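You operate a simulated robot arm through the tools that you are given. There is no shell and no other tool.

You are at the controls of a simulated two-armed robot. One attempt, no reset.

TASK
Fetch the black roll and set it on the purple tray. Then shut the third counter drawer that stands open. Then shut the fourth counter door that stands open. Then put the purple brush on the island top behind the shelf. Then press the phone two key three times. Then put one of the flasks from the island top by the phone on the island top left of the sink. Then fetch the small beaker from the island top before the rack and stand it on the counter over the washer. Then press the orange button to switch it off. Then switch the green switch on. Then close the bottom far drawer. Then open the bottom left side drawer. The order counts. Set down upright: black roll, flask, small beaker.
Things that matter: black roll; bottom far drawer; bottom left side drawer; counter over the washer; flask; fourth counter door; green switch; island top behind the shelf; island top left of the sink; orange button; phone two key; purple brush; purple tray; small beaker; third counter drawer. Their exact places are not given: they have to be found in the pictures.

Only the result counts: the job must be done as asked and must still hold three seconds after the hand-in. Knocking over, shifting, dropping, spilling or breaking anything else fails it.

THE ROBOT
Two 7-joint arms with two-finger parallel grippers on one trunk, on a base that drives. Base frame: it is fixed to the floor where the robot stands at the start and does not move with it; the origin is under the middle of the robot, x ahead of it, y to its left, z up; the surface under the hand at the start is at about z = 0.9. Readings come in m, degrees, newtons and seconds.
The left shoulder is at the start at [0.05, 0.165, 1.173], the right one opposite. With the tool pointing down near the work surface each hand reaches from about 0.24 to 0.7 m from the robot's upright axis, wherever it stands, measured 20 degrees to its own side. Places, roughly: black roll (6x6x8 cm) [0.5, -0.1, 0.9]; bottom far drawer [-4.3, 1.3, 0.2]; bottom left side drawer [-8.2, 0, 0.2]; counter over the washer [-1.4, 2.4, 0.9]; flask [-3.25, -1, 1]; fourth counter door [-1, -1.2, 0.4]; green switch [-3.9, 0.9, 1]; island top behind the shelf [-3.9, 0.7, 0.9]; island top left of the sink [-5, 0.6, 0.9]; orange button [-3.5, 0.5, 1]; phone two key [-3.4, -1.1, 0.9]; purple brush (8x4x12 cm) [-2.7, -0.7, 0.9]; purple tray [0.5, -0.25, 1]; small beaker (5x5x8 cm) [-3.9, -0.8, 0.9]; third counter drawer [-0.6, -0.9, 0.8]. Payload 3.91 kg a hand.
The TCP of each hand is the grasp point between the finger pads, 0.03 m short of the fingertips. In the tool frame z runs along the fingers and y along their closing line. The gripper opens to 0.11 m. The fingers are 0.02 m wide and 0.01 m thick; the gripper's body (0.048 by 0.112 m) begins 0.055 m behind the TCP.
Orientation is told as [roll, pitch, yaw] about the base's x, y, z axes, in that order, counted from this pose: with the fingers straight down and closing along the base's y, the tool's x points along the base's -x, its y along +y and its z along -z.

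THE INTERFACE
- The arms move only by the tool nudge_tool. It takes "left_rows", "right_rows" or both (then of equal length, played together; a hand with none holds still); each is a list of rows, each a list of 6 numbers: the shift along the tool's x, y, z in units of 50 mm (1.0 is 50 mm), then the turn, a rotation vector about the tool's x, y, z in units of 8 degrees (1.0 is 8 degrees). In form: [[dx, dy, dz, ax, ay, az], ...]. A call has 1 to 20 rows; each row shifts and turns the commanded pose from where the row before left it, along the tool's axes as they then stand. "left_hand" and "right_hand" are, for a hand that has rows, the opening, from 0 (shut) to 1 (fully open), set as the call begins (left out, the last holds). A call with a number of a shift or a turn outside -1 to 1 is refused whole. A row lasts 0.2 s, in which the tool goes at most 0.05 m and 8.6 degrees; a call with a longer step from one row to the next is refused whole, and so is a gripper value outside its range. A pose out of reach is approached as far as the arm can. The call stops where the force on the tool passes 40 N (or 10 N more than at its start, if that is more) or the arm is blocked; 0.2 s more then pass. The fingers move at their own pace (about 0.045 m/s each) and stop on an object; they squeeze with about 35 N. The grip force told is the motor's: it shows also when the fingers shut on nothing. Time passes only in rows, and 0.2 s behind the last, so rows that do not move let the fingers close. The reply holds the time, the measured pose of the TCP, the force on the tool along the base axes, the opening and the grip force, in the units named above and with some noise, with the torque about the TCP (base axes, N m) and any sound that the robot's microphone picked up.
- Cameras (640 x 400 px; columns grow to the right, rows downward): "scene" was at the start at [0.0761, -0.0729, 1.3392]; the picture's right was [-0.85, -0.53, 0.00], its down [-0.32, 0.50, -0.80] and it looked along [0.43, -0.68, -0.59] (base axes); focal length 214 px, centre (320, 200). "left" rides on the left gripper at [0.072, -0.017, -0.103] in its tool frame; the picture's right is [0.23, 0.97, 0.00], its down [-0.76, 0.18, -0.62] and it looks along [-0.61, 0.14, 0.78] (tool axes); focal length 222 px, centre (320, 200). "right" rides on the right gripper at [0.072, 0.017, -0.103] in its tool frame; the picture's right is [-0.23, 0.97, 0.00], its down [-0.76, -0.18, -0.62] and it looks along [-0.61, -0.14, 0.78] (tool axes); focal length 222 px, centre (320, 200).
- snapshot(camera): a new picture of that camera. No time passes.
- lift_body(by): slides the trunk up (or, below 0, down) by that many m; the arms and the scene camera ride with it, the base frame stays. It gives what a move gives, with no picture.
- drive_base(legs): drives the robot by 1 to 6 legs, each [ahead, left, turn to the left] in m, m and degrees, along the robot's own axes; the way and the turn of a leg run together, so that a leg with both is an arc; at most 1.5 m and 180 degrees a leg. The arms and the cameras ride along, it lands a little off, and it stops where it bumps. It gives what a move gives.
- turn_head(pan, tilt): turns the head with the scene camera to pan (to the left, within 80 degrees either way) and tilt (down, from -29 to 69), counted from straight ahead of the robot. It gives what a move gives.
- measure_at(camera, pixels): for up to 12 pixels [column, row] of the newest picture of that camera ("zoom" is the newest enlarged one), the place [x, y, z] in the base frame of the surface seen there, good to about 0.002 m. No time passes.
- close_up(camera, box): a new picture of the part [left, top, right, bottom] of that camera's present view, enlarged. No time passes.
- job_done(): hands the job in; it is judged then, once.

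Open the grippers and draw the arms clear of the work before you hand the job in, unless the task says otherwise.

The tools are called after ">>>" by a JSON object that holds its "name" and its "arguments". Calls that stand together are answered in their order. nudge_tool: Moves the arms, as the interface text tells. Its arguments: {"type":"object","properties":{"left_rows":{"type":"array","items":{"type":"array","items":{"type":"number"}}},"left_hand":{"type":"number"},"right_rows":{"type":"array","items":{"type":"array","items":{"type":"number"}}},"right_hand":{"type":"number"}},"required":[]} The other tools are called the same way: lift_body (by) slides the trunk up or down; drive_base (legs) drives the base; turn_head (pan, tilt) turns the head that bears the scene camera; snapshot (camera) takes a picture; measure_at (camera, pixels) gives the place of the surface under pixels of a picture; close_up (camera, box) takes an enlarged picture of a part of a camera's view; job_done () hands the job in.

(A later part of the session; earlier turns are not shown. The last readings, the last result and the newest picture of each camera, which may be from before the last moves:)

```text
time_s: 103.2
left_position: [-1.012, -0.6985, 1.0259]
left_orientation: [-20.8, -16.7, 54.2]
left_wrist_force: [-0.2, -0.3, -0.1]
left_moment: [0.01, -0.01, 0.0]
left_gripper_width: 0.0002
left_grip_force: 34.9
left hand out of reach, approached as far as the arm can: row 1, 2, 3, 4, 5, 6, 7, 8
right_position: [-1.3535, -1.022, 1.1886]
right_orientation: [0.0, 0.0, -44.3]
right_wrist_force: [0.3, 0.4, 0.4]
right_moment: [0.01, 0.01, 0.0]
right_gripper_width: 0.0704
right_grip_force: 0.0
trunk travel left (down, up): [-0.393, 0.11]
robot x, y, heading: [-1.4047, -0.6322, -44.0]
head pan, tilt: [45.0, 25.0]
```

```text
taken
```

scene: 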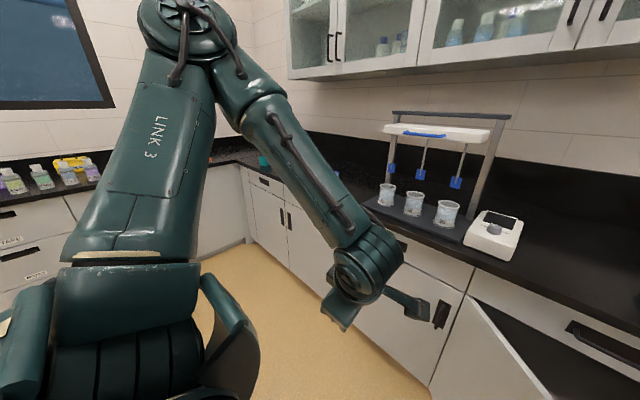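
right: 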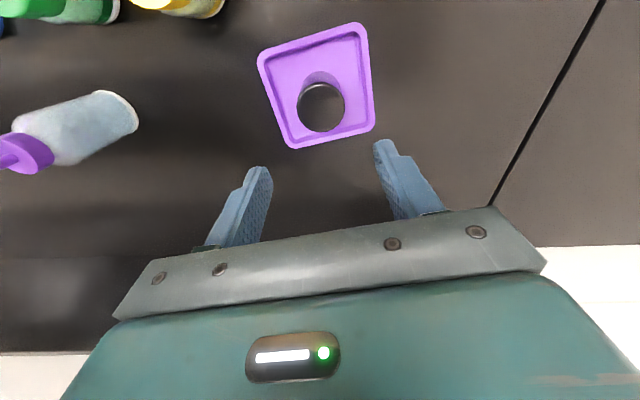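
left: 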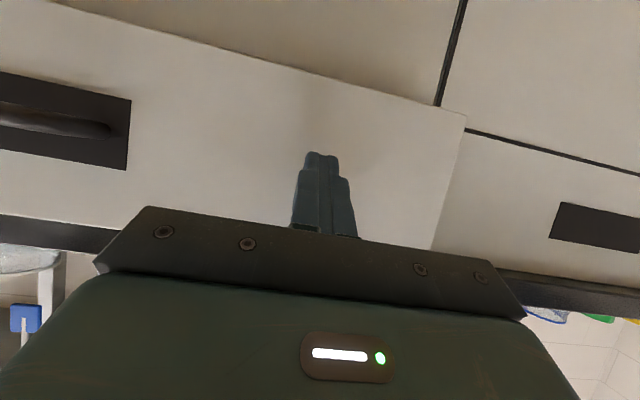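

That direction is at the wrist's limit, so I turn the other way, unwinding the wrist through the long way round.

>>> {"name": "nudge_tool", "arguments": {"left_rows": [[0, 0, 0, 0, 0, -0.95], [0, 0, 0, 0, 0, -0.95], [0, 0, 0, 0, 0, -0.95], [0, 0, 0, 0, 0, -0.95], [0, 0, 0, 0, 0, -0.95], [0, 0, 0, 0, 0, -0.95], [0, 0, 0, 0, 0, -0.95], [0, 0, 0, 0, 0, -0.95], [0, 0, 0, 0, 0, -0.95], [0, 0, 0, 0, 0, -0.95], [0, 0, 0, 0, 0, 0]]}}

>>> {"name": "snapshot", "arguments": {"camera": "scene"}}

```text
time_s: 105.6
left_position: [-1.0117, -0.7004, 1.0262]
left_orientation: [-21.6, 14.4, 123.3]
left_wrist_force: [0.0, -0.1, 0.6]
left_moment: [0.01, 0.0, 0.03]
left_gripper_width: 0.0
left_grip_force: 34.9
right_position: [-1.3535, -1.0237, 1.1878]
right_orientation: [0.0, 0.0, -44.2]
right_wrist_force: [1.1, 0.2, -0.7]
right_moment: [0.02, 0.03, -0.02]
right_gripper_width: 0.0705
right_grip_force: 0.0
trunk travel left (down, up): [-0.393, 0.11]
robot x, y, heading: [-1.4059, -0.6292, -44.1]
head pan, tilt: [45.0, 25.0]
```

```text
taken
```

scene: 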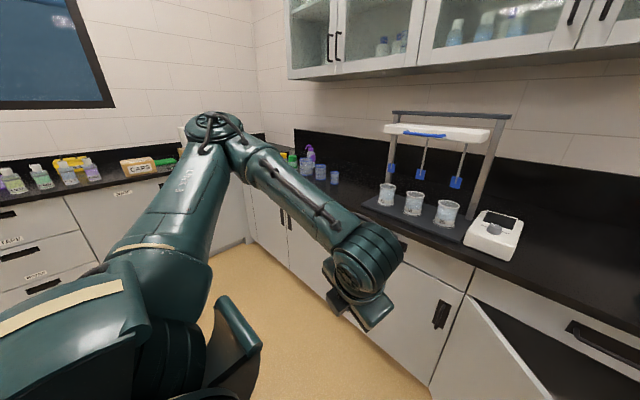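

No limit this way. I continue unwinding.

>>> {"name": "nudge_tool", "arguments": {"left_rows": [[0, 0, 0, 0, 0, -0.95], [0, 0, 0, 0, 0, -0.95], [0, 0, 0, 0, 0, -0.95], [0, 0, 0, 0, 0, -0.95], [0, 0, 0, 0, 0, -0.95], [0, 0, 0, 0, 0, -0.95], [0, 0, 0, 0, 0, -0.95], [0, 0, 0, 0, 0, -0.95], [0, 0, 0, 0, 0, -0.95], [0, 0, 0, 0, 0, -0.95], [0, 0, 0, 0, 0, -0.95], [0, 0, 0, 0, 0, -0.95], [0, 0, 0, 0, 0, -0.95], [0, 0, 0, 0, 0, -0.95], [0, 0, 0, 0, 0, -0.95], [0, 0, 0, 0, 0, -0.95], [0, 0, 0, 0, 0, -0.95], [0, 0, 0, 0, 0, -0.95], [0, 0, 0, 0, 0, -0.95], [0, 0, 0, 0, 0, 0]]}}

>>> {"name": "snapshot", "arguments": {"camera": "scene"}}

```text
time_s: 109.8
left_position: [-1.0103, -0.7016, 1.0254]
left_orientation: [25.7, 0.3, -89.5]
left_wrist_force: [-0.9, 0.2, -0.4]
left_moment: [-0.01, -0.03, 0.0]
left_gripper_width: 0.0
left_grip_force: 35.1
right_position: [-1.353, -1.0234, 1.1865]
right_orientation: [0.0, 0.1, -44.2]
right_wrist_force: [0.2, -0.7, -0.6]
right_moment: [-0.02, 0.02, 0.03]
right_gripper_width: 0.0706
right_grip_force: 0.0
trunk travel left (down, up): [-0.393, 0.11]
robot x, y, heading: [-1.4047, -0.6323, -44.0]
head pan, tilt: [45.0, 25.0]
```

```text
taken
```

scene: 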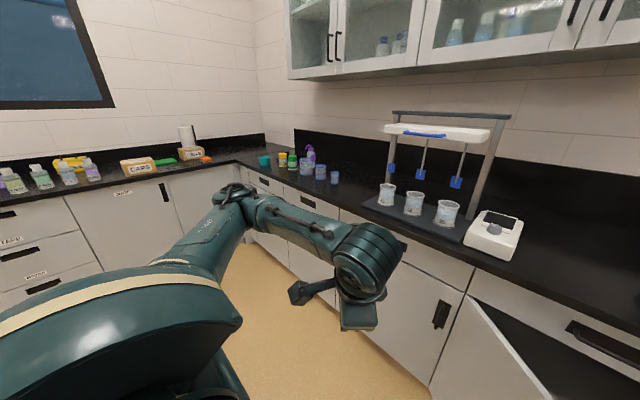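

The arm is in its good configuration; yaw is -89.5 with a 25.7° roll left over. I apply the remaining 52° correction to bring it to straight down and aligned, then raise it.

>>> {"name": "nudge_tool", "arguments": {"left_rows": [[0, 0, 0, 0.434, 0.182, -0.798], [0, 0, 0, 0.434, 0.182, -0.798], [0, 0, 0, 0.434, 0.182, -0.798], [0, 0, 0, 0.434, 0.182, -0.798], [0, 0, 0, 0.434, 0.182, -0.798], [0, 0, 0, 0.434, 0.182, -0.798], [0, 0, 0, 0.434, 0.182, -0.798], [0.1, 0, -0.9, 0, 0, 0], [0.1, 0, -0.9, 0, 0, 0], [0.1, 0, -0.9, 0, 0, 0], [0.1, 0, -0.8, 0, 0, 0], [0, 0, 0, 0, 0, 0]]}}

>>> {"name": "snapshot", "arguments": {"camera": "scene"}}

```text
time_s: 112.4
left_position: [-1.0256, -0.6855, 1.2028]
left_orientation: [0.4, 0.3, -44.1]
left_wrist_force: [0.1, -0.2, 0.0]
left_moment: [-0.01, 0.01, -0.03]
left_gripper_width: 0.0001
left_grip_force: 34.9
right_position: [-1.3534, -1.0222, 1.1883]
right_orientation: [0.0, 0.0, -44.3]
right_wrist_force: [0.3, -0.1, 0.3]
right_moment: [-0.02, -0.03, -0.03]
right_gripper_width: 0.0706
right_grip_force: 0.1
trunk travel left (down, up): [-0.393, 0.11]
robot x, y, heading: [-1.4077, -0.6321, -44.3]
head pan, tilt: [45.0, 25.0]
```

```text
taken
```

scene: 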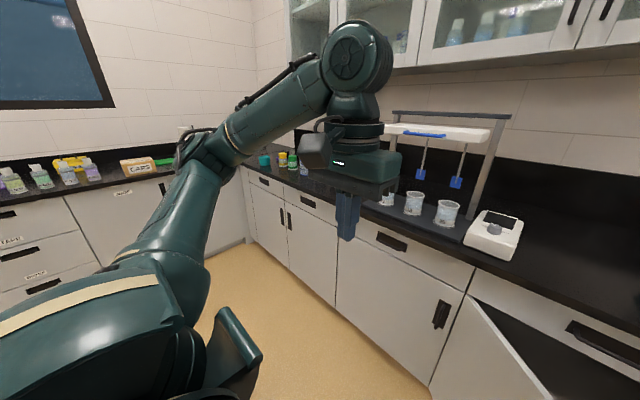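

The left arm is restored to its original configuration. For the door I lower the trunk 0.25 m, drive 5 cm closer, and look at the door again.

>>> {"name": "lift_body", "arguments": {"by": -0.25}}

>>> {"name": "drive_base", "arguments": {"legs": [[0.05, 0, -0.5]]}}

>>> {"name": "turn_head", "arguments": {"pan": -15, "tilt": 45}}

>>> {"name": "snapshot", "arguments": {"camera": "scene"}}

```text
time_s: 115.0
left_position: [-1.0253, -0.6852, 0.9524]
left_orientation: [0.3, 0.2, -44.1]
left_wrist_force: [-0.5, -0.5, 0.6]
left_moment: [-0.02, 0.02, 0.0]
left_gripper_width: 0.0
left_grip_force: 35.7
right_position: [-1.3535, -1.0237, 0.938]
right_orientation: [0.0, 0.0, -44.2]
right_wrist_force: [0.3, -0.5, -0.2]
right_moment: [0.0, 0.02, -0.02]
right_gripper_width: 0.0704
right_grip_force: 0.0
trunk travel left (down, up): [-0.143, 0.36]
robot x, y, heading: [-1.4, -0.631, -44.2]
head pan, tilt: [45.0, 25.0]
```

```text
time_s: 115.9
left_position: [-0.9907, -0.7232, 0.9527]
left_orientation: [0.4, 0.3, -44.6]
left_wrist_force: [0.6, 0.5, -0.4]
left_moment: [0.02, -0.03, 0.01]
left_gripper_width: 0.0002
left_grip_force: 35.2
right_position: [-1.3191, -1.0595, 0.9386]
right_orientation: [0.1, 0.0, -44.7]
right_wrist_force: [-0.2, 0.1, -0.4]
right_moment: [0.01, 0.04, 0.02]
right_gripper_width: 0.0703
right_grip_force: 0.0
trunk travel left (down, up): [-0.143, 0.36]
robot x, y, heading: [-1.364, -0.6671, -44.6]
head pan, tilt: [45.0, 25.0]
```

```text
time_s: 117.2
left_position: [-0.99, -0.7239, 0.953]
left_orientation: [0.3, 0.2, -44.6]
left_wrist_force: [-0.7, 1.1, 0.0]
left_moment: [-0.01, -0.03, -0.02]
left_gripper_width: 0.0002
left_grip_force: 35.2
right_position: [-1.3204, -1.0589, 0.9374]
right_orientation: [0.1, 0.0, -44.7]
right_wrist_force: [-0.4, 0.0, -0.1]
right_moment: [-0.03, 0.01, 0.02]
right_gripper_width: 0.0705
right_grip_force: 0.1
trunk travel left (down, up): [-0.143, 0.36]
robot x, y, heading: [-1.3655, -0.6633, -44.8]
head pan, tilt: [-15.0, 45.0]
```

```text
taken
```

scene: 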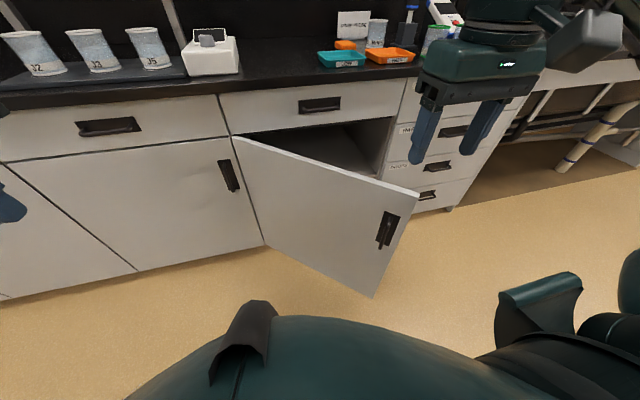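

The open door runs from its hinge at (240,140) to the free edge at (415,195). I shut the right fingers, bring the hand forward and pitch it like before.

>>> {"name": "nudge_tool", "arguments": {"right_rows": [[-0.5, 0.215, 0.5, 0, 0, 0], [-0.5, 0.215, 0.7, 0, 0, 0], [-0.5, 0.215, 0.7, 0, 0, 0], [-0.5, 0.215, 0.6, 0, 0, 0], [0, 0, 0, 0, -0.94, 0], [0, 0, 0, 0, -0.94, 0], [0, 0, 0, 0, -0.94, 0], [0, 0, 0, 0, -0.94, 0], [0, 0, 0, 0, -0.94, 0], [0, 0, 0, 0, -0.94, 0], [0, 0, 0, 0, -0.94, 0], [0, 0, 0, 0, -0.94, 0], [0, 0, 0, 0, 0, 0]], "right_hand": 0}}

>>> {"name": "snapshot", "arguments": {"camera": "scene"}}

```text
time_s: 120.0
left_position: [-0.9896, -0.724, 0.9523]
left_orientation: [0.5, 0.2, -44.7]
left_wrist_force: [0.0, 0.0, -0.3]
left_moment: [0.0, -0.01, 0.03]
left_gripper_width: 0.0001
left_grip_force: 34.9
right_position: [-1.1931, -1.1187, 0.814]
right_orientation: [0.1, -60.2, -44.7]
right_wrist_force: [-0.4, -0.2, -0.3]
right_moment: [-0.03, 0.0, 0.03]
right_gripper_width: 0.0
right_grip_force: 34.7
right hand out of reach, approached as far as the arm can: row 11, 12
trunk travel left (down, up): [-0.143, 0.36]
robot x, y, heading: [-1.3679, -0.6684, -44.7]
head pan, tilt: [-15.0, 45.0]
```

```text
taken
```

scene: 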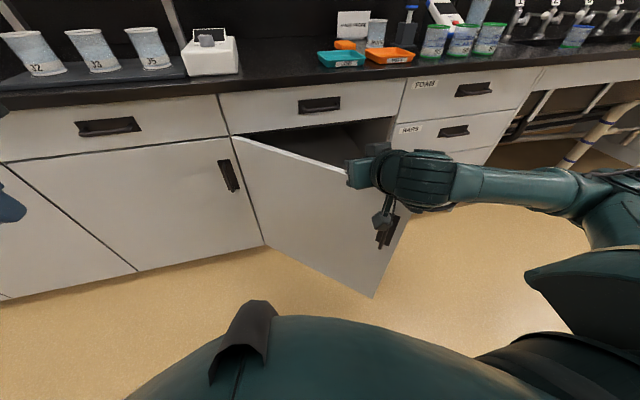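

The right hand is pitched 60° at 0.44 m ahead, above the door's top edge (z 0.717). I lower it 0.15 m in front of the door's face, above its handle.

>>> {"name": "nudge_tool", "arguments": {"right_rows": [[0.52, 0, 0.3, 0, 0, 0], [0.52, 0, 0.3, 0, 0, 0], [0.52, 0, 0.3, 0, 0, 0], [0.52, 0, 0.3, 0, 0, 0], [0.52, 0, 0.3, 0, 0, 0], [0, 0, 0, 0, 0, 0]]}}

>>> {"name": "snapshot", "arguments": {"camera": "scene"}}

>>> {"name": "snapshot", "arguments": {"camera": "right"}}

```text
time_s: 121.4
left_position: [-0.9896, -0.724, 0.9534]
left_orientation: [0.4, 0.2, -44.6]
left_wrist_force: [0.1, -0.1, 0.0]
left_moment: [-0.02, -0.03, 0.01]
left_gripper_width: 0.0002
left_grip_force: 35.1
right_position: [-1.1945, -1.119, 0.7732]
right_orientation: [-0.1, -60.2, -44.8]
right_wrist_force: [0.0, 0.3, 0.0]
right_moment: [0.0, -0.01, -0.03]
right_gripper_width: 0.0
right_grip_force: 35.1
right hand out of reach, approached as far as the arm can: row 2, 3, 4, 5
trunk travel left (down, up): [-0.143, 0.36]
robot x, y, heading: [-1.3664, -0.6688, -44.7]
head pan, tilt: [-15.0, 45.0]
```

```text
taken
```

scene: 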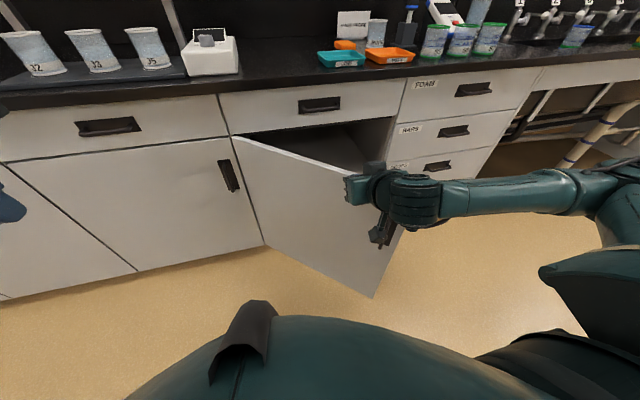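

```text
taken
```

right: 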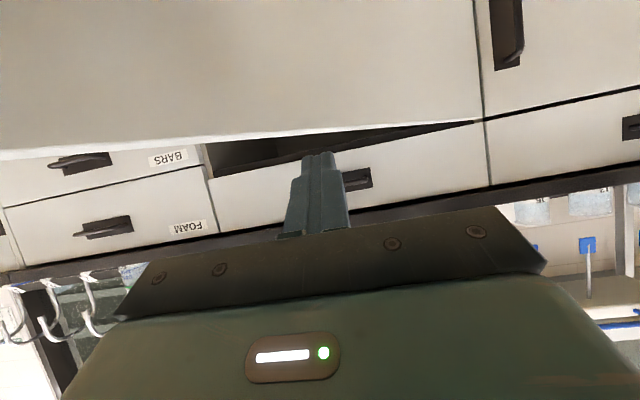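

The arm only got to z=0.773 before a joint limit. I lower the trunk by another 0.105 m instead, which brings the hand to about 0.668.

>>> {"name": "lift_body", "arguments": {"by": -0.105}}

>>> {"name": "snapshot", "arguments": {"camera": "scene"}}

>>> {"name": "snapshot", "arguments": {"camera": "right"}}

```text
time_s: 122.8
left_position: [-0.9893, -0.7237, 0.8482]
left_orientation: [0.5, 0.2, -44.6]
left_wrist_force: [0.3, -0.2, 1.2]
left_moment: [0.03, -0.01, 0.01]
left_gripper_width: 0.0003
left_grip_force: 35.0
right_position: [-1.1941, -1.1186, 0.6679]
right_orientation: [-0.1, -60.2, -44.7]
right_wrist_force: [-0.5, 0.7, 0.2]
right_moment: [-0.02, -0.02, -0.02]
right_gripper_width: 0.0
right_grip_force: 35.0
trunk travel left (down, up): [-0.038, 0.465]
robot x, y, heading: [-1.3647, -0.6673, -44.6]
head pan, tilt: [-15.0, 45.0]
```

```text
taken
```

scene: 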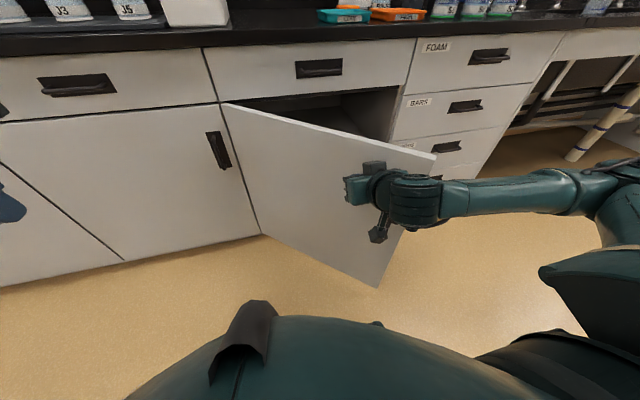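

```text
taken
```

right: 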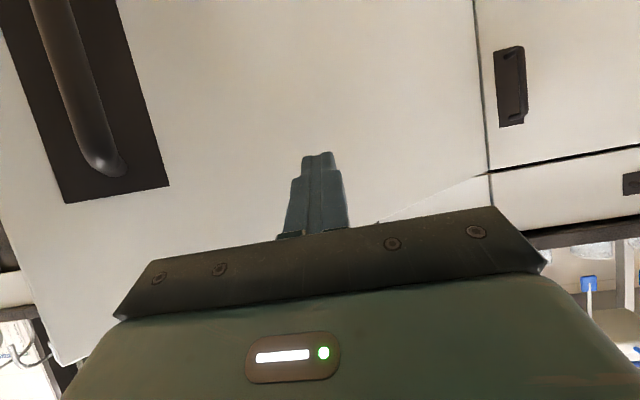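

The fingertips face the outer side of the door just below its top edge, with the handle clear to the side. I push forward gently.

>>> {"name": "nudge_tool", "arguments": {"right_rows": [[-0.2, 0, 0.346, 0, 0, 0], [-0.2, 0, 0.346, 0, 0, 0], [-0.2, 0, 0.346, 0, 0, 0], [-0.2, 0, 0.346, 0, 0, 0], [-0.2, 0, 0.346, 0, 0, 0], [-0.2, 0, 0.346, 0, 0, 0], [-0.2, 0, 0.346, 0, 0, 0], [-0.2, 0, 0.346, 0, 0, 0], [-0.2, 0, 0.346, 0, 0, 0], [-0.2, 0, 0.346, 0, 0, 0], [0, 0, 0, 0, 0, 0]]}}

>>> {"name": "snapshot", "arguments": {"camera": "scene"}}

```text
time_s: 125.2
left_position: [-0.9902, -0.7236, 0.8473]
left_orientation: [0.4, 0.2, -44.5]
left_wrist_force: [-0.4, -0.6, 0.1]
left_moment: [0.01, 0.01, 0.0]
left_gripper_width: 0.0
left_grip_force: 35.0
right_position: [-1.0511, -1.2592, 0.67]
right_orientation: [-0.1, -60.1, -44.6]
right_wrist_force: [0.4, 0.5, 0.1]
right_moment: [0.01, -0.02, -0.02]
right_gripper_width: 0.0
right_grip_force: 35.2
trunk travel left (down, up): [-0.038, 0.465]
robot x, y, heading: [-1.3624, -0.6674, -45.0]
head pan, tilt: [-15.0, 45.0]
```

```text
taken
```

scene: 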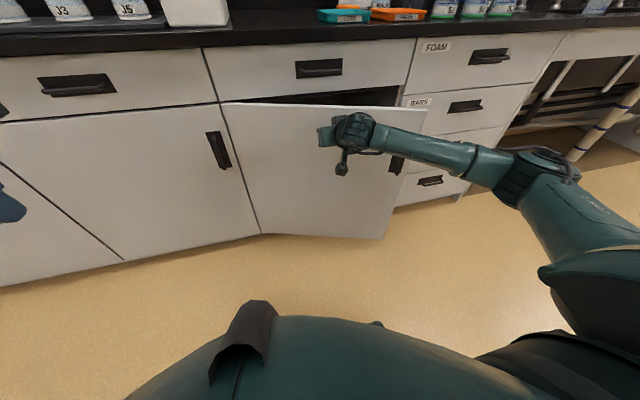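

The door is swinging shut. I keep pushing for the last 13 cm, slowing down at the end.

>>> {"name": "nudge_tool", "arguments": {"right_rows": [[-0.2, 0, 0.346, 0, 0, 0], [-0.2, 0, 0.346, 0, 0, 0], [-0.2, 0, 0.346, 0, 0, 0], [-0.2, 0, 0.346, 0, 0, 0], [-0.1, 0, 0.173, 0, 0, 0], [-0.1, 0, 0.173, 0, 0, 0], [-0.1, 0, 0.173, 0, 0, 0], [-0.1, 0, 0.173, 0, 0, 0], [-0.1, 0, 0.173, 0, 0, 0], [-0.1, 0, 0.173, 0, 0, 0], [-0.1, 0, 0.173, 0, 0, 0], [-0.1, 0, 0.173, 0, 0, 0]]}}

>>> {"name": "snapshot", "arguments": {"camera": "scene"}}

```text
time_s: 127.2
left_position: [-0.9913, -0.7233, 0.8483]
left_orientation: [0.4, 0.1, -44.6]
left_wrist_force: [0.4, 0.2, 0.8]
left_moment: [0.01, -0.03, -0.02]
left_gripper_width: 0.0001
left_grip_force: 34.9
right_position: [-0.9623, -1.3479, 0.6702]
right_orientation: [-0.1, -59.7, -44.8]
right_wrist_force: [-16.4, 14.9, 8.0]
right_moment: [-0.13, 0.02, -0.02]
right_gripper_width: 0.0
right_grip_force: 34.8
trunk travel left (down, up): [-0.038, 0.465]
robot x, y, heading: [-1.3675, -0.665, -45.0]
head pan, tilt: [-15.0, 45.0]
stopped in row 10 (right hand): the force on the tool passed its limit at 58 N (the readings are from after the stop); the commanded pose is now the measured one
```

```text
taken
```

scene: 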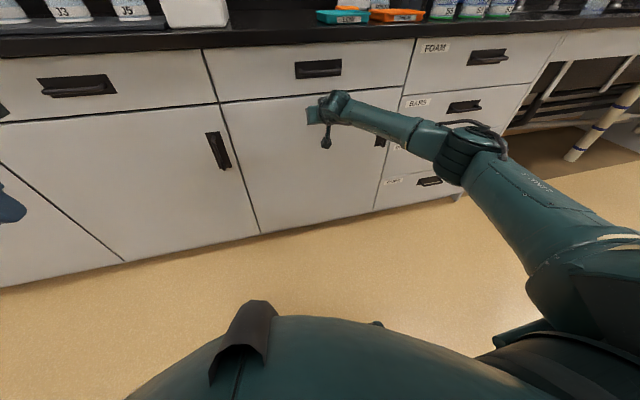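

The door is shut flush (pushing stopped on its frame). I back the base away 0.25 m so the hand leaves the door without folding the arm.

>>> {"name": "drive_base", "arguments": {"legs": [[-0.25, 0, 0]]}}

>>> {"name": "snapshot", "arguments": {"camera": "scene"}}

```text
time_s: 129.0
left_position: [-1.1675, -0.5485, 0.8477]
left_orientation: [0.3, 0.3, -44.6]
left_wrist_force: [0.1, 0.0, 0.3]
left_moment: [-0.02, -0.01, 0.03]
left_gripper_width: 0.0
left_grip_force: 34.9
right_position: [-1.1355, -1.1727, 0.6666]
right_orientation: [-0.1, -59.6, -44.6]
right_wrist_force: [-0.1, 0.6, 0.4]
right_moment: [0.0, 0.01, 0.03]
right_gripper_width: 0.0
right_grip_force: 34.7
trunk travel left (down, up): [-0.038, 0.465]
robot x, y, heading: [-1.5439, -0.493, -44.7]
head pan, tilt: [-15.0, 45.0]
```

```text
taken
```

scene: 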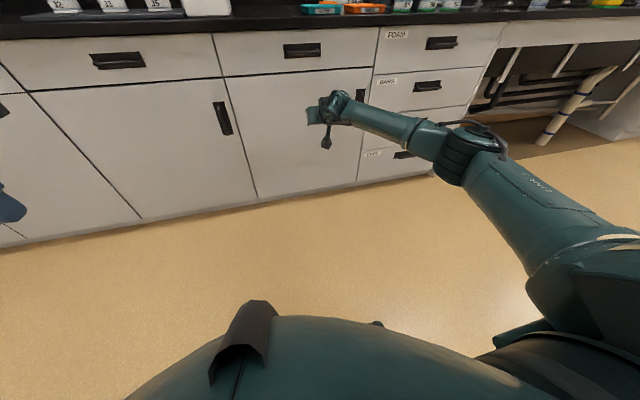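

The hand is free of the door. I measure the door face against its neighbours, then raise the trunk back.

>>> {"name": "measure_at", "arguments": {"camera": "scene", "pixels": [[250, 120], [340, 140], [290, 160], [180, 130], [390, 100], [300, 50], [470, 150]]}}

>>> {"name": "lift_body", "arguments": {"by": 0.355}}

```text
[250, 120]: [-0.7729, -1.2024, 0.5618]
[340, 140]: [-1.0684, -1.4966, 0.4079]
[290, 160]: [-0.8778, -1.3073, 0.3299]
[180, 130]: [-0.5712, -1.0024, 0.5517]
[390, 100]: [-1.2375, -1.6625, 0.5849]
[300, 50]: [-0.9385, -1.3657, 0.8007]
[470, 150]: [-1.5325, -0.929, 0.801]
```

```text
time_s: 132.5
left_position: [-1.1664, -0.5478, 1.2016]
left_orientation: [0.4, 0.3, -44.5]
left_wrist_force: [0.1, 0.0, -0.4]
left_moment: [0.0, 0.05, -0.02]
left_gripper_width: 0.0003
left_grip_force: 35.2
right_position: [-1.1361, -1.1733, 1.0223]
right_orientation: [-0.1, -59.5, -44.6]
right_wrist_force: [-0.1, -0.7, -0.1]
right_moment: [0.01, -0.03, -0.03]
right_gripper_width: 0.0
right_grip_force: 34.9
trunk travel left (down, up): [-0.393, 0.11]
robot x, y, heading: [-1.5413, -0.4888, -44.8]
head pan, tilt: [-15.0, 45.0]
```

Door face at b≈-0.303 matches its neighbours, so it is closed. With the right elbow outside, I raise the right hand and then pull it back while un-pitching.

>>> {"name": "nudge_tool", "arguments": {"right_rows": [[-0.69, 0, -0.4, 0, 0, 0], [-0.69, 0, -0.4, 0, 0, 0], [-0.69, 0, -0.4, 0, 0, 0], [-0.69, 0, -0.4, 0, 0, 0], [0.45, 0, -0.78, 0, 0.95, 0], [0.55, 0, -0.71, 0, 0.95, 0], [0.64, 0, -0.63, 0, 0.95, 0], [0.72, 0, -0.54, 0, 0.95, 0], [0.78, 0, -0.44, 0, 0.95, 0], [0.83, 0, -0.34, 0, 0.95, 0], [0.87, 0, -0.22, 0, 0.95, 0], [0.89, 0, -0.11, 0, 0.8, 0], [0, 0, 0, 0, 0, 0]]}}

>>> {"name": "snapshot", "arguments": {"camera": "scene"}}

```text
time_s: 135.3
left_position: [-1.1663, -0.5494, 1.2022]
left_orientation: [0.4, 0.3, -44.4]
left_wrist_force: [-0.2, -0.2, -0.8]
left_moment: [0.01, -0.04, -0.01]
left_gripper_width: 0.0
left_grip_force: 35.4
right_position: [-1.3929, -0.918, 1.1842]
right_orientation: [-0.1, 0.2, -44.9]
right_wrist_force: [0.4, 0.9, -0.4]
right_moment: [-0.01, 0.01, -0.03]
right_gripper_width: 0.0
right_grip_force: 35.2
trunk travel left (down, up): [-0.393, 0.11]
robot x, y, heading: [-1.5462, -0.4936, -44.9]
head pan, tilt: [-15.0, 45.0]
```

```text
taken
```

scene: 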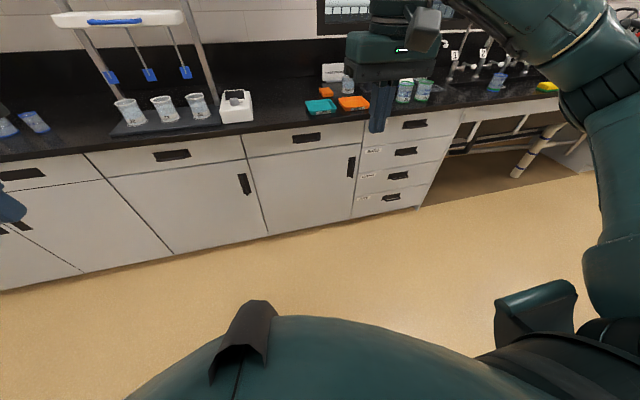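

Both arms are back in a good posture. I tuck the right hand a bit more and look to the right for the island and the brush.

>>> {"name": "nudge_tool", "arguments": {"right_rows": [[0.8, -0.1, 0, 0, 0, 0], [0.8, -0.1, 0, 0, 0, 0], [0.4, -0.1, 0, 0, 0, 0], [0, 0, 0, 0, 0, 0]]}}

>>> {"name": "drive_base", "arguments": {"legs": [[0, 0, -90]]}}

>>> {"name": "turn_head", "arguments": {"pan": -60, "tilt": 20}}

>>> {"name": "snapshot", "arguments": {"camera": "scene"}}

```text
time_s: 136.3
left_position: [-1.1665, -0.5479, 1.2029]
left_orientation: [0.5, 0.2, -44.6]
left_wrist_force: [0.0, 1.3, 0.6]
left_moment: [0.01, -0.01, -0.02]
left_gripper_width: 0.0
left_grip_force: 35.3
right_position: [-1.4735, -0.8607, 1.1832]
right_orientation: [-0.1, 0.1, -44.8]
right_wrist_force: [-0.7, 0.5, -1.3]
right_moment: [0.02, 0.03, -0.02]
right_gripper_width: 0.0001
right_grip_force: 34.5
trunk travel left (down, up): [-0.393, 0.11]
robot x, y, heading: [-1.5442, -0.4924, -44.7]
head pan, tilt: [-15.0, 45.0]
```

```text
time_s: 140.5
left_position: [-1.5941, -0.8687, 1.2028]
left_orientation: [0.4, 0.2, -133.7]
left_wrist_force: [-0.2, 0.0, 0.4]
left_moment: [-0.02, 0.0, -0.01]
left_gripper_width: 0.0002
left_grip_force: 35.5
right_position: [-1.9111, -0.5653, 1.1835]
right_orientation: [0.0, 0.0, -134.0]
right_wrist_force: [0.0, -0.4, -1.1]
right_moment: [0.01, -0.01, 0.02]
right_gripper_width: 0.0
right_grip_force: 34.8
trunk travel left (down, up): [-0.393, 0.11]
robot x, y, heading: [-1.5453, -0.4901, -133.8]
head pan, tilt: [-15.0, 45.0]
```

```text
time_s: 141.6
left_position: [-1.5957, -0.8695, 1.2027]
left_orientation: [0.4, 0.3, -133.7]
left_wrist_force: [-0.6, -0.7, 0.1]
left_moment: [-0.03, 0.02, 0.03]
left_gripper_width: 0.0001
left_grip_force: 35.0
right_position: [-1.9115, -0.5663, 1.1822]
right_orientation: [-0.1, 0.0, -134.0]
right_wrist_force: [0.3, -0.2, 0.0]
right_moment: [0.02, 0.04, 0.04]
right_gripper_width: 0.0
right_grip_force: 35.1
trunk travel left (down, up): [-0.393, 0.11]
robot x, y, heading: [-1.5442, -0.4932, -133.8]
head pan, tilt: [-60.0, 20.0]
```

```text
taken
```

scene: 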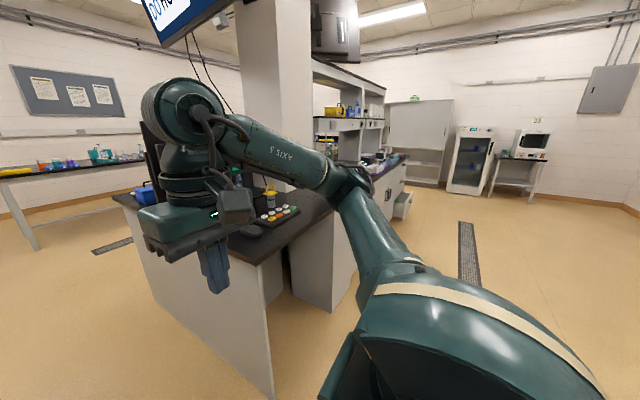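

The island with a desk part, monitors, a pillar and a shelf appears to the right. I measure its near edges and corners.

>>> {"name": "measure_at", "arguments": {"camera": "scene", "pixels": [[118, 195], [262, 262], [330, 210], [270, 380], [275, 215], [298, 205], [250, 228], [405, 160], [345, 300], [410, 200], [395, 170], [470, 250]]}}

>>> {"name": "close_up", "arguments": {"camera": "scene", "box": [100, 80, 420, 280]}}

```text
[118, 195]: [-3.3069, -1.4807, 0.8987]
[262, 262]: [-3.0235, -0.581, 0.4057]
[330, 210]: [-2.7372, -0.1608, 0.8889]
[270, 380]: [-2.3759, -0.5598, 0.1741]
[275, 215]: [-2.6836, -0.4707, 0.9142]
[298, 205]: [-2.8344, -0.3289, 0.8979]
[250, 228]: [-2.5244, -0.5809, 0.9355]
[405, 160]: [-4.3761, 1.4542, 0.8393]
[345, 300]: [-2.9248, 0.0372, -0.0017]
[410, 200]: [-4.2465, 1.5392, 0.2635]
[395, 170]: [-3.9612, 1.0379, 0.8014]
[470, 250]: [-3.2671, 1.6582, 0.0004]
```

```text
2.00 times, centred on (260, 180) of scene
```

zoom: 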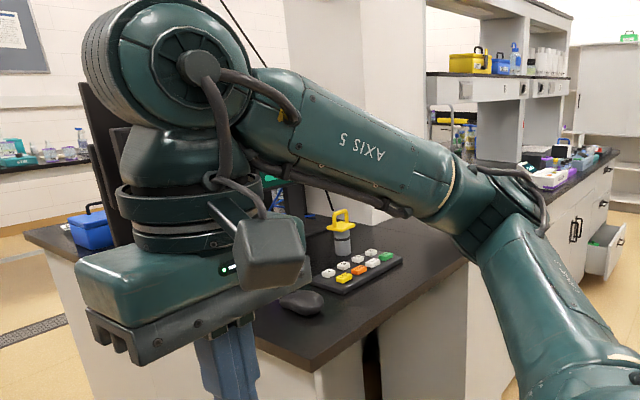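

The desk part of the island has its corridor edge near b=1.29 and its end near a=2.05. I turn right to face it and slide left until opposite the brush.

>>> {"name": "drive_base", "arguments": {"legs": [[0, 0, -91], [0, 0.9, 0]]}}

>>> {"name": "turn_head", "arguments": {"pan": 0, "tilt": 35}}

>>> {"name": "snapshot", "arguments": {"camera": "scene"}}

```text
time_s: 153.8
left_position: [-2.5653, -1.0524, 1.2025]
left_orientation: [0.4, 0.3, 134.2]
left_wrist_force: [-0.4, -0.4, -0.4]
left_moment: [-0.02, 0.01, -0.01]
left_gripper_width: 0.0
left_grip_force: 35.2
right_position: [-2.2539, -0.7455, 1.1825]
right_orientation: [-0.1, -0.1, 134.1]
right_wrist_force: [1.2, 0.2, -0.5]
right_moment: [-0.02, -0.01, -0.05]
right_gripper_width: 0.0001
right_grip_force: 34.8
trunk travel left (down, up): [-0.393, 0.11]
robot x, y, heading: [-2.1889, -1.1173, 134.3]
head pan, tilt: [-60.0, 20.0]
```

```text
time_s: 155.1
left_position: [-2.5672, -1.0514, 1.2024]
left_orientation: [0.4, 0.4, 134.4]
left_wrist_force: [-0.2, 0.3, 0.5]
left_moment: [0.0, 0.01, 0.01]
left_gripper_width: 0.0
left_grip_force: 35.0
right_position: [-2.2531, -0.7459, 1.1827]
right_orientation: [-0.1, 0.1, 134.1]
right_wrist_force: [0.4, -1.4, -0.3]
right_moment: [-0.01, 0.02, -0.02]
right_gripper_width: 0.0
right_grip_force: 35.2
trunk travel left (down, up): [-0.393, 0.11]
robot x, y, heading: [-2.191, -1.1141, 134.0]
head pan, tilt: [0.0, 35.0]
```

```text
taken
```

scene: 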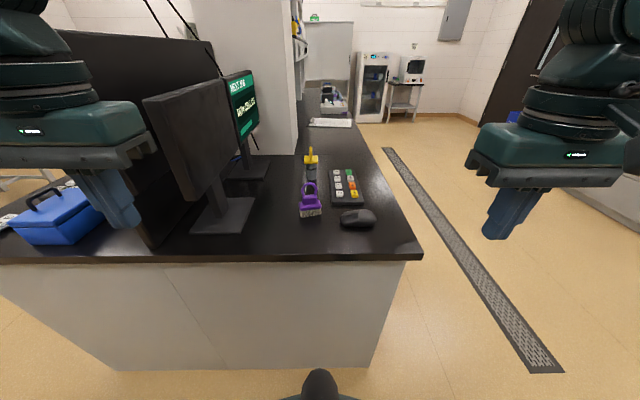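

The purple brush stands at (311,200) on the desk corner beside the button panel, a yellow item and a monitor. I zoom in and measure it.

>>> {"name": "close_up", "arguments": {"camera": "scene", "box": [250, 130, 410, 240]}}

>>> {"name": "measure_at", "arguments": {"camera": "zoom", "pixels": [[243, 215], [243, 240], [250, 270], [250, 310], [210, 270], [285, 270], [243, 330], [210, 320], [285, 310], [245, 90], [340, 170], [430, 330]]}}

```text
3.64 times, centred on (330, 185) of scene
```

zoom: 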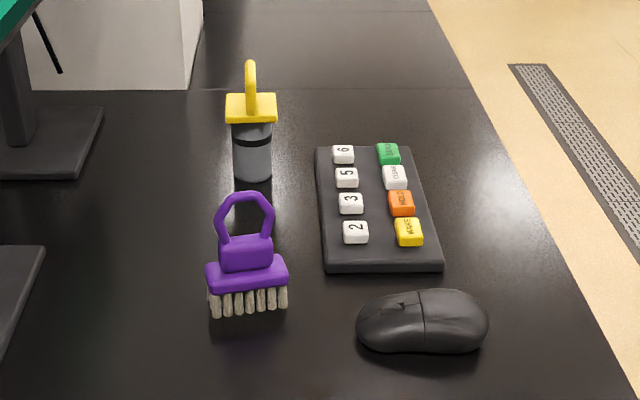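

```text
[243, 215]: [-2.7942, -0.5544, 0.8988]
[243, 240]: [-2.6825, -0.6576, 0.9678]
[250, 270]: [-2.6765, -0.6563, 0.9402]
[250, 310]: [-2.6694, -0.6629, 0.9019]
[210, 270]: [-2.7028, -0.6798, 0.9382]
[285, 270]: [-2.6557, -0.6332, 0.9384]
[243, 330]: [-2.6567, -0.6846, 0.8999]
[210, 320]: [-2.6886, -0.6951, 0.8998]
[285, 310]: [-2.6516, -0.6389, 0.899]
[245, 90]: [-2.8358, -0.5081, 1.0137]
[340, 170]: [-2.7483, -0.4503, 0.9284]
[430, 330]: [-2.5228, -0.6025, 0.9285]
```

The brush centre is about 0.69 m ahead; its broad side faces me. Before driving closer I measure the monitor and blue case near the left arm.

>>> {"name": "measure_at", "arguments": {"camera": "scene", "pixels": [[225, 85], [150, 105], [190, 195], [220, 220], [60, 215], [70, 60], [235, 170], [380, 260], [200, 262], [255, 200], [330, 215], [300, 150]]}}

```text
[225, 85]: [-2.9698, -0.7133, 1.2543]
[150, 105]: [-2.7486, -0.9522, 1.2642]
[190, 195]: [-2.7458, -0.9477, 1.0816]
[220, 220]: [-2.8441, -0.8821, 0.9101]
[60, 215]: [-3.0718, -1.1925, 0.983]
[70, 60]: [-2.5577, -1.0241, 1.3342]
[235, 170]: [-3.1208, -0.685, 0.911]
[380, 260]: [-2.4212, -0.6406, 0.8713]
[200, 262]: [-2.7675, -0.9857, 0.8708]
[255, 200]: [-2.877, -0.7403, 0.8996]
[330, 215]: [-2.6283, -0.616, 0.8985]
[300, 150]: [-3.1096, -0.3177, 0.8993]
```

The monitor's near edge at about 0.51 m ahead and 0.29 m left would be in the left arm's way here. I go round to the desk's free end instead and approach the brush from there.

>>> {"name": "drive_base", "arguments": {"legs": [[0, -0.95, 0], [0.78, 0, 0], [0, 0, 91]]}}

>>> {"name": "turn_head", "arguments": {"pan": 0, "tilt": 25}}

>>> {"name": "snapshot", "arguments": {"camera": "scene"}}

```text
time_s: 171.5
left_position: [-2.0869, -0.2707, 1.2026]
left_orientation: [0.4, 0.2, -133.0]
left_wrist_force: [0.3, -0.7, -0.5]
left_moment: [-0.03, -0.03, -0.01]
left_gripper_width: 0.0
left_grip_force: 35.2
right_position: [-2.4084, 0.0266, 1.1833]
right_orientation: [-0.2, 0.0, -133.4]
right_wrist_force: [-0.6, 0.4, -0.7]
right_moment: [0.03, -0.02, -0.02]
right_gripper_width: 0.0
right_grip_force: 34.9
trunk travel left (down, up): [-0.393, 0.11]
robot x, y, heading: [-2.0424, 0.1077, -133.2]
head pan, tilt: [0.0, 35.0]
```

```text
time_s: 172.2
left_position: [-2.0872, -0.2713, 1.2024]
left_orientation: [0.4, 0.3, -133.0]
left_wrist_force: [-0.2, -1.0, -0.8]
left_moment: [0.0, 0.0, 0.0]
left_gripper_width: 0.0
left_grip_force: 35.1
right_position: [-2.4086, 0.0266, 1.1823]
right_orientation: [-0.1, 0.0, -133.3]
right_wrist_force: [0.0, -0.5, -0.2]
right_moment: [-0.02, -0.02, 0.01]
right_gripper_width: 0.0003
right_grip_force: 34.5
trunk travel left (down, up): [-0.393, 0.11]
robot x, y, heading: [-2.0396, 0.1042, -133.2]
head pan, tilt: [0.0, 25.0]
```

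```text
taken
```

scene: 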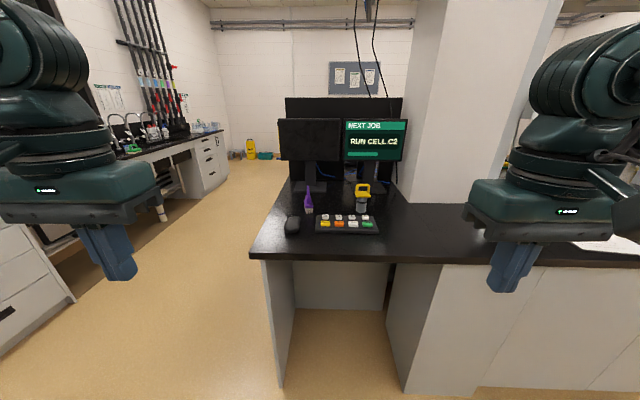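

Facing the desk end I see the brush edge-on at (308,200). I measure the brush, the pillar and the items nearby from here.

>>> {"name": "measure_at", "arguments": {"camera": "scene", "pixels": [[308, 205], [308, 195], [308, 213], [405, 190], [480, 195], [490, 100], [262, 250], [385, 255], [362, 190], [360, 207], [318, 218], [600, 250]]}}

>>> {"name": "close_up", "arguments": {"camera": "scene", "box": [250, 150, 410, 260]}}

```text
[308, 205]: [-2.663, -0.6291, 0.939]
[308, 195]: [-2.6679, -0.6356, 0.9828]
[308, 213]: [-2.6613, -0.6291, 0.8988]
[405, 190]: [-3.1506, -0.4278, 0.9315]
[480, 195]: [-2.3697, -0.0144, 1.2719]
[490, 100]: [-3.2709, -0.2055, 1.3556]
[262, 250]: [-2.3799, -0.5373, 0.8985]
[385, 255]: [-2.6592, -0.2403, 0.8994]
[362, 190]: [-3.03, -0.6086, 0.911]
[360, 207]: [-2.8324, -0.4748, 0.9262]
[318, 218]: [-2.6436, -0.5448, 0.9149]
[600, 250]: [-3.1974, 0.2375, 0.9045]
```

```text
3.64 times, centred on (330, 205) of scene
```

zoom: 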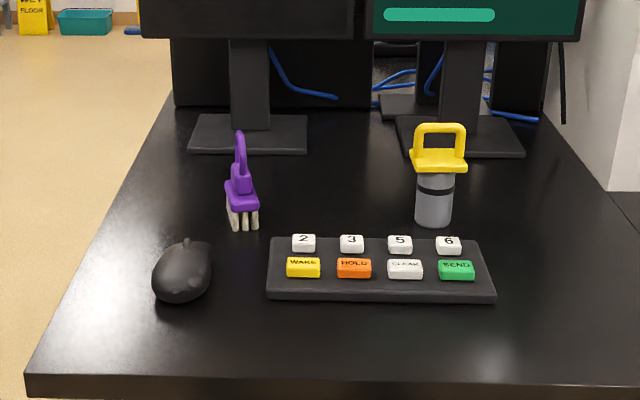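

I measure the brush's block edges in the zoom to get its centre and thickness.

>>> {"name": "measure_at", "arguments": {"camera": "zoom", "pixels": [[228, 193], [240, 202], [256, 202], [232, 180], [249, 180], [240, 150], [240, 135], [232, 215], [253, 220], [290, 285], [430, 215], [320, 245]]}}

```text
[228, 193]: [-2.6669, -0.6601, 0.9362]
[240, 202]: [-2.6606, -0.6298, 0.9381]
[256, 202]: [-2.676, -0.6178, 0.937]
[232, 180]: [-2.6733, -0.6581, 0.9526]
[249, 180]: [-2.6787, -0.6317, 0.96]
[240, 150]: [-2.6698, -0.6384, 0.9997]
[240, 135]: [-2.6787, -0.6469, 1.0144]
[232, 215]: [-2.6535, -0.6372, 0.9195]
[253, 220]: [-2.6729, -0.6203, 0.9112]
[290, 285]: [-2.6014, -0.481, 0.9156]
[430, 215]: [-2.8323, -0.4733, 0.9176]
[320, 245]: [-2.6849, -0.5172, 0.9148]
```

The brush centre is about (-2.69,-0.654), roughly 12 cm tall with a loop handle on top. I drive closer to the desk's end and line the left hand up with it.

>>> {"name": "drive_base", "arguments": {"legs": [[0.36, -0.09, -1.8]]}}

>>> {"name": "turn_head", "arguments": {"pan": 10, "tilt": 45}}

>>> {"name": "snapshot", "arguments": {"camera": "scene"}}

```text
time_s: 174.6
left_position: [-2.4093, -0.4644, 1.2022]
left_orientation: [0.4, 0.3, -134.7]
left_wrist_force: [-1.2, -0.3, -0.4]
left_moment: [0.01, -0.02, 0.0]
left_gripper_width: 0.0
left_grip_force: 35.4
right_position: [-2.7213, -0.1573, 1.1827]
right_orientation: [0.0, 0.0, -134.9]
right_wrist_force: [0.2, 0.3, -0.3]
right_moment: [-0.02, -0.02, 0.01]
right_gripper_width: 0.0001
right_grip_force: 34.4
trunk travel left (down, up): [-0.393, 0.11]
robot x, y, heading: [-2.3479, -0.086, -134.6]
head pan, tilt: [0.0, 25.0]
```

```text
time_s: 175.4
left_position: [-2.4082, -0.4633, 1.2028]
left_orientation: [0.4, 0.2, -134.6]
left_wrist_force: [0.8, 0.7, 0.3]
left_moment: [-0.02, 0.02, 0.0]
left_gripper_width: 0.0
left_grip_force: 35.2
right_position: [-2.7216, -0.157, 1.1827]
right_orientation: [-0.1, -0.1, -134.9]
right_wrist_force: [-0.3, 0.4, -0.5]
right_moment: [-0.01, -0.04, -0.01]
right_gripper_width: 0.0
right_grip_force: 34.6
trunk travel left (down, up): [-0.393, 0.11]
robot x, y, heading: [-2.352, -0.0838, -134.9]
head pan, tilt: [10.0, 45.0]
```

```text
taken
```

scene: 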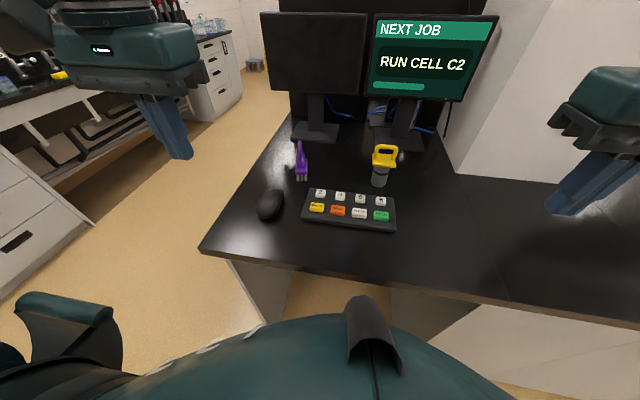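

The brush is now 0.64 m ahead and 0.16 m left. I move the left hand above it at travel height with the fingers opening.

>>> {"name": "nudge_tool", "arguments": {"left_rows": [[-0.6, -0.12, 0, 0, 0, 0], [-0.95, -0.19, 0, 0, 0, 0], [-0.95, -0.19, 0, 0, 0, 0], [-0.95, -0.19, 0, 0, 0, 0], [-0.95, -0.19, 0, 0, 0, 0], [-0.95, -0.19, 0, 0, 0, 0], [-0.95, -0.19, 0, 0, 0, 0], [-0.35, -0.08, 0, 0, 0, 0], [0, 0, 0, 0, 0, 0]], "left_hand": 0.75}}

>>> {"name": "snapshot", "arguments": {"camera": "left"}}

>>> {"name": "snapshot", "arguments": {"camera": "scene"}}

```text
time_s: 177.4
left_position: [-2.6702, -0.6409, 1.1978]
left_orientation: [0.6, 0.1, -134.7]
left_wrist_force: [-0.2, -0.2, 0.5]
left_moment: [0.04, -0.02, 0.01]
left_gripper_width: 0.0825
left_grip_force: 0.1
left hand out of reach, approached as far as the arm can: row 7, 8
right_position: [-2.7218, -0.1568, 1.1834]
right_orientation: [0.0, 0.0, -135.0]
right_wrist_force: [0.5, 0.2, 0.4]
right_moment: [0.02, 0.02, 0.03]
right_gripper_width: 0.0002
right_grip_force: 34.9
trunk travel left (down, up): [-0.393, 0.11]
robot x, y, heading: [-2.3516, -0.0873, -135.0]
head pan, tilt: [10.0, 45.0]
```

```text
taken
```

left: 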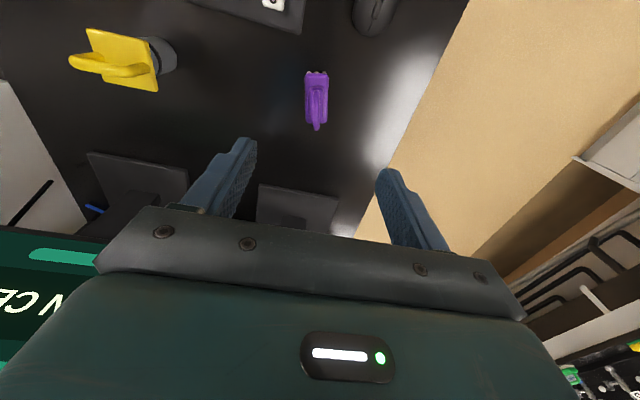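

```text
taken
```

scene: 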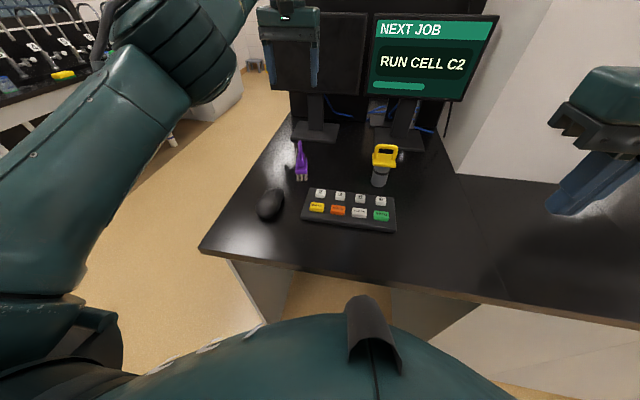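

The hand is above the brush but near its reach limit at this height. I measure the brush from the left camera, where it shows at (316,98).

>>> {"name": "close_up", "arguments": {"camera": "left", "box": [276, 60, 356, 140]}}

>>> {"name": "measure_at", "arguments": {"camera": "left", "pixels": [[316, 75], [316, 90], [316, 100], [316, 115], [317, 126], [306, 90], [326, 90], [308, 115], [325, 118], [316, 80]]}}

```text
5.00 times, centred on (316, 100) of left
```

zoom: 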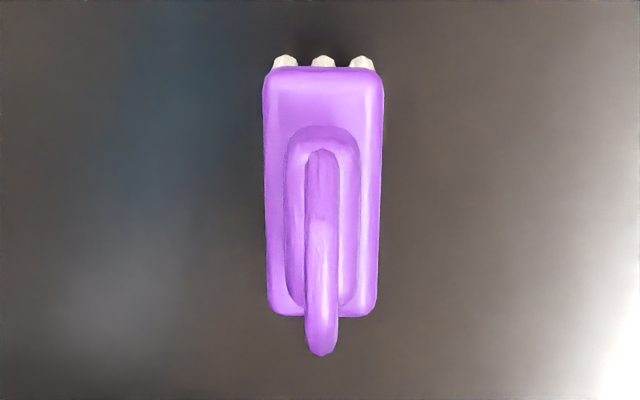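

```text
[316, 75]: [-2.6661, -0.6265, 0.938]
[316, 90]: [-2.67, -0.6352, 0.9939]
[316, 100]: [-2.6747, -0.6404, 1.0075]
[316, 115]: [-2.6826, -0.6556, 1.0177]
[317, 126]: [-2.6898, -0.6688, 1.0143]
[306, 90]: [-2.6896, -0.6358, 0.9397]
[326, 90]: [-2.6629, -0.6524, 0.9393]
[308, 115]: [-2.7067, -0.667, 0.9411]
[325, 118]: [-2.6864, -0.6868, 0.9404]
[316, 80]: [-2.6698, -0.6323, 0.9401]
```

The close view shows the loop's top at z 1.018, the slab's top at 0.940, and the centre near (-2.685,-0.658). I lower to just above the handle while moving the last 2 cm forward.

>>> {"name": "nudge_tool", "arguments": {"left_rows": [[0, 0, 0.7, 0, 0, 0], [0, 0, 0.7, 0, 0, 0], [-0.22, 0.03, 0.7, 0, 0, 0], [-0.23, 0, 0.6, 0, 0, 0], [0, 0, 0, 0, 0, 0]], "left_hand": 0.75}}

>>> {"name": "snapshot", "arguments": {"camera": "left"}}

```text
time_s: 178.6
left_position: [-2.6869, -0.658, 1.0654]
left_orientation: [0.5, 0.4, -134.5]
left_wrist_force: [0.0, -0.4, 0.5]
left_moment: [-0.01, -0.02, -0.01]
left_gripper_width: 0.0826
left_grip_force: 0.0
right_position: [-2.7208, -0.1571, 1.183]
right_orientation: [-0.1, -0.1, -134.8]
right_wrist_force: [-0.5, 0.0, -0.3]
right_moment: [-0.02, -0.02, -0.01]
right_gripper_width: 0.0
right_grip_force: 35.0
trunk travel left (down, up): [-0.393, 0.11]
robot x, y, heading: [-2.3529, -0.0897, -134.9]
head pan, tilt: [10.0, 45.0]
```

```text
taken
```

left: 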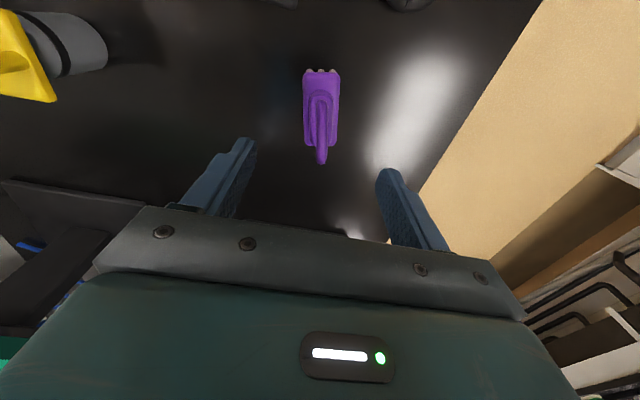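

The brush is centred between the fingers. I lower 92 mm so the tips flank the upper block, just above the slab, and then close.

>>> {"name": "nudge_tool", "arguments": {"left_rows": [[0, 0, 0.5, 0, 0, 0], [0, 0, 0.5, 0, 0, 0], [0, 0, 0.45, 0, 0, 0], [0, 0, 0.38, 0, 0, 0], [0, 0, 0, 0, 0, 0]], "left_hand": 0.75}}

>>> {"name": "snapshot", "arguments": {"camera": "left"}}

>>> {"name": "close_up", "arguments": {"camera": "scene", "box": [230, 110, 390, 220]}}

```text
time_s: 179.8
left_position: [-2.6854, -0.66, 0.9743]
left_orientation: [0.4, 0.2, -134.6]
left_wrist_force: [-0.2, 0.2, -1.2]
left_moment: [0.01, 0.01, -0.02]
left_gripper_width: 0.0821
left_grip_force: 0.1
right_position: [-2.7213, -0.156, 1.1823]
right_orientation: [-0.1, 0.0, -134.8]
right_wrist_force: [-0.6, -0.3, 0.4]
right_moment: [0.04, 0.01, 0.01]
right_gripper_width: 0.0
right_grip_force: 35.5
trunk travel left (down, up): [-0.393, 0.11]
robot x, y, heading: [-2.351, -0.0864, -134.9]
head pan, tilt: [10.0, 45.0]
```

```text
taken
```

left: 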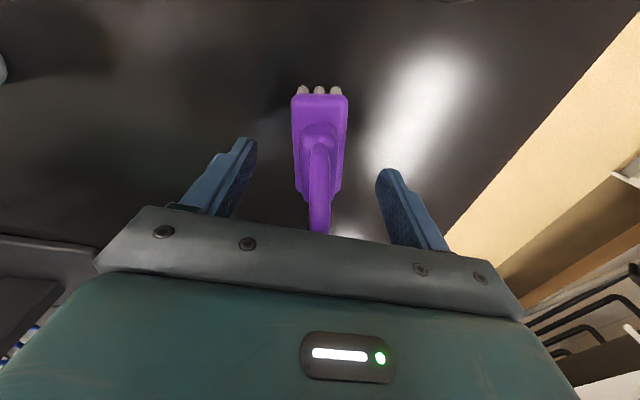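

```text
3.64 times, centred on (310, 165) of scene
```

zoom: 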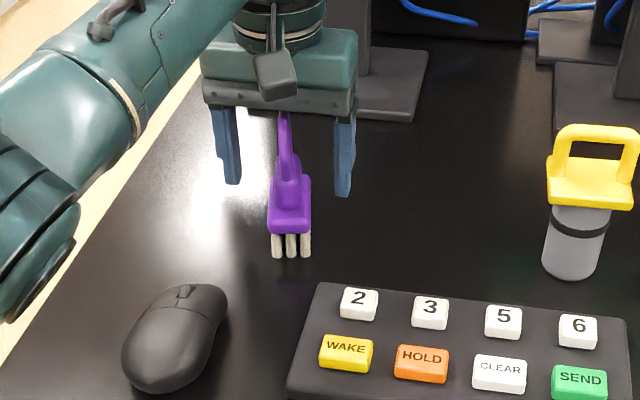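

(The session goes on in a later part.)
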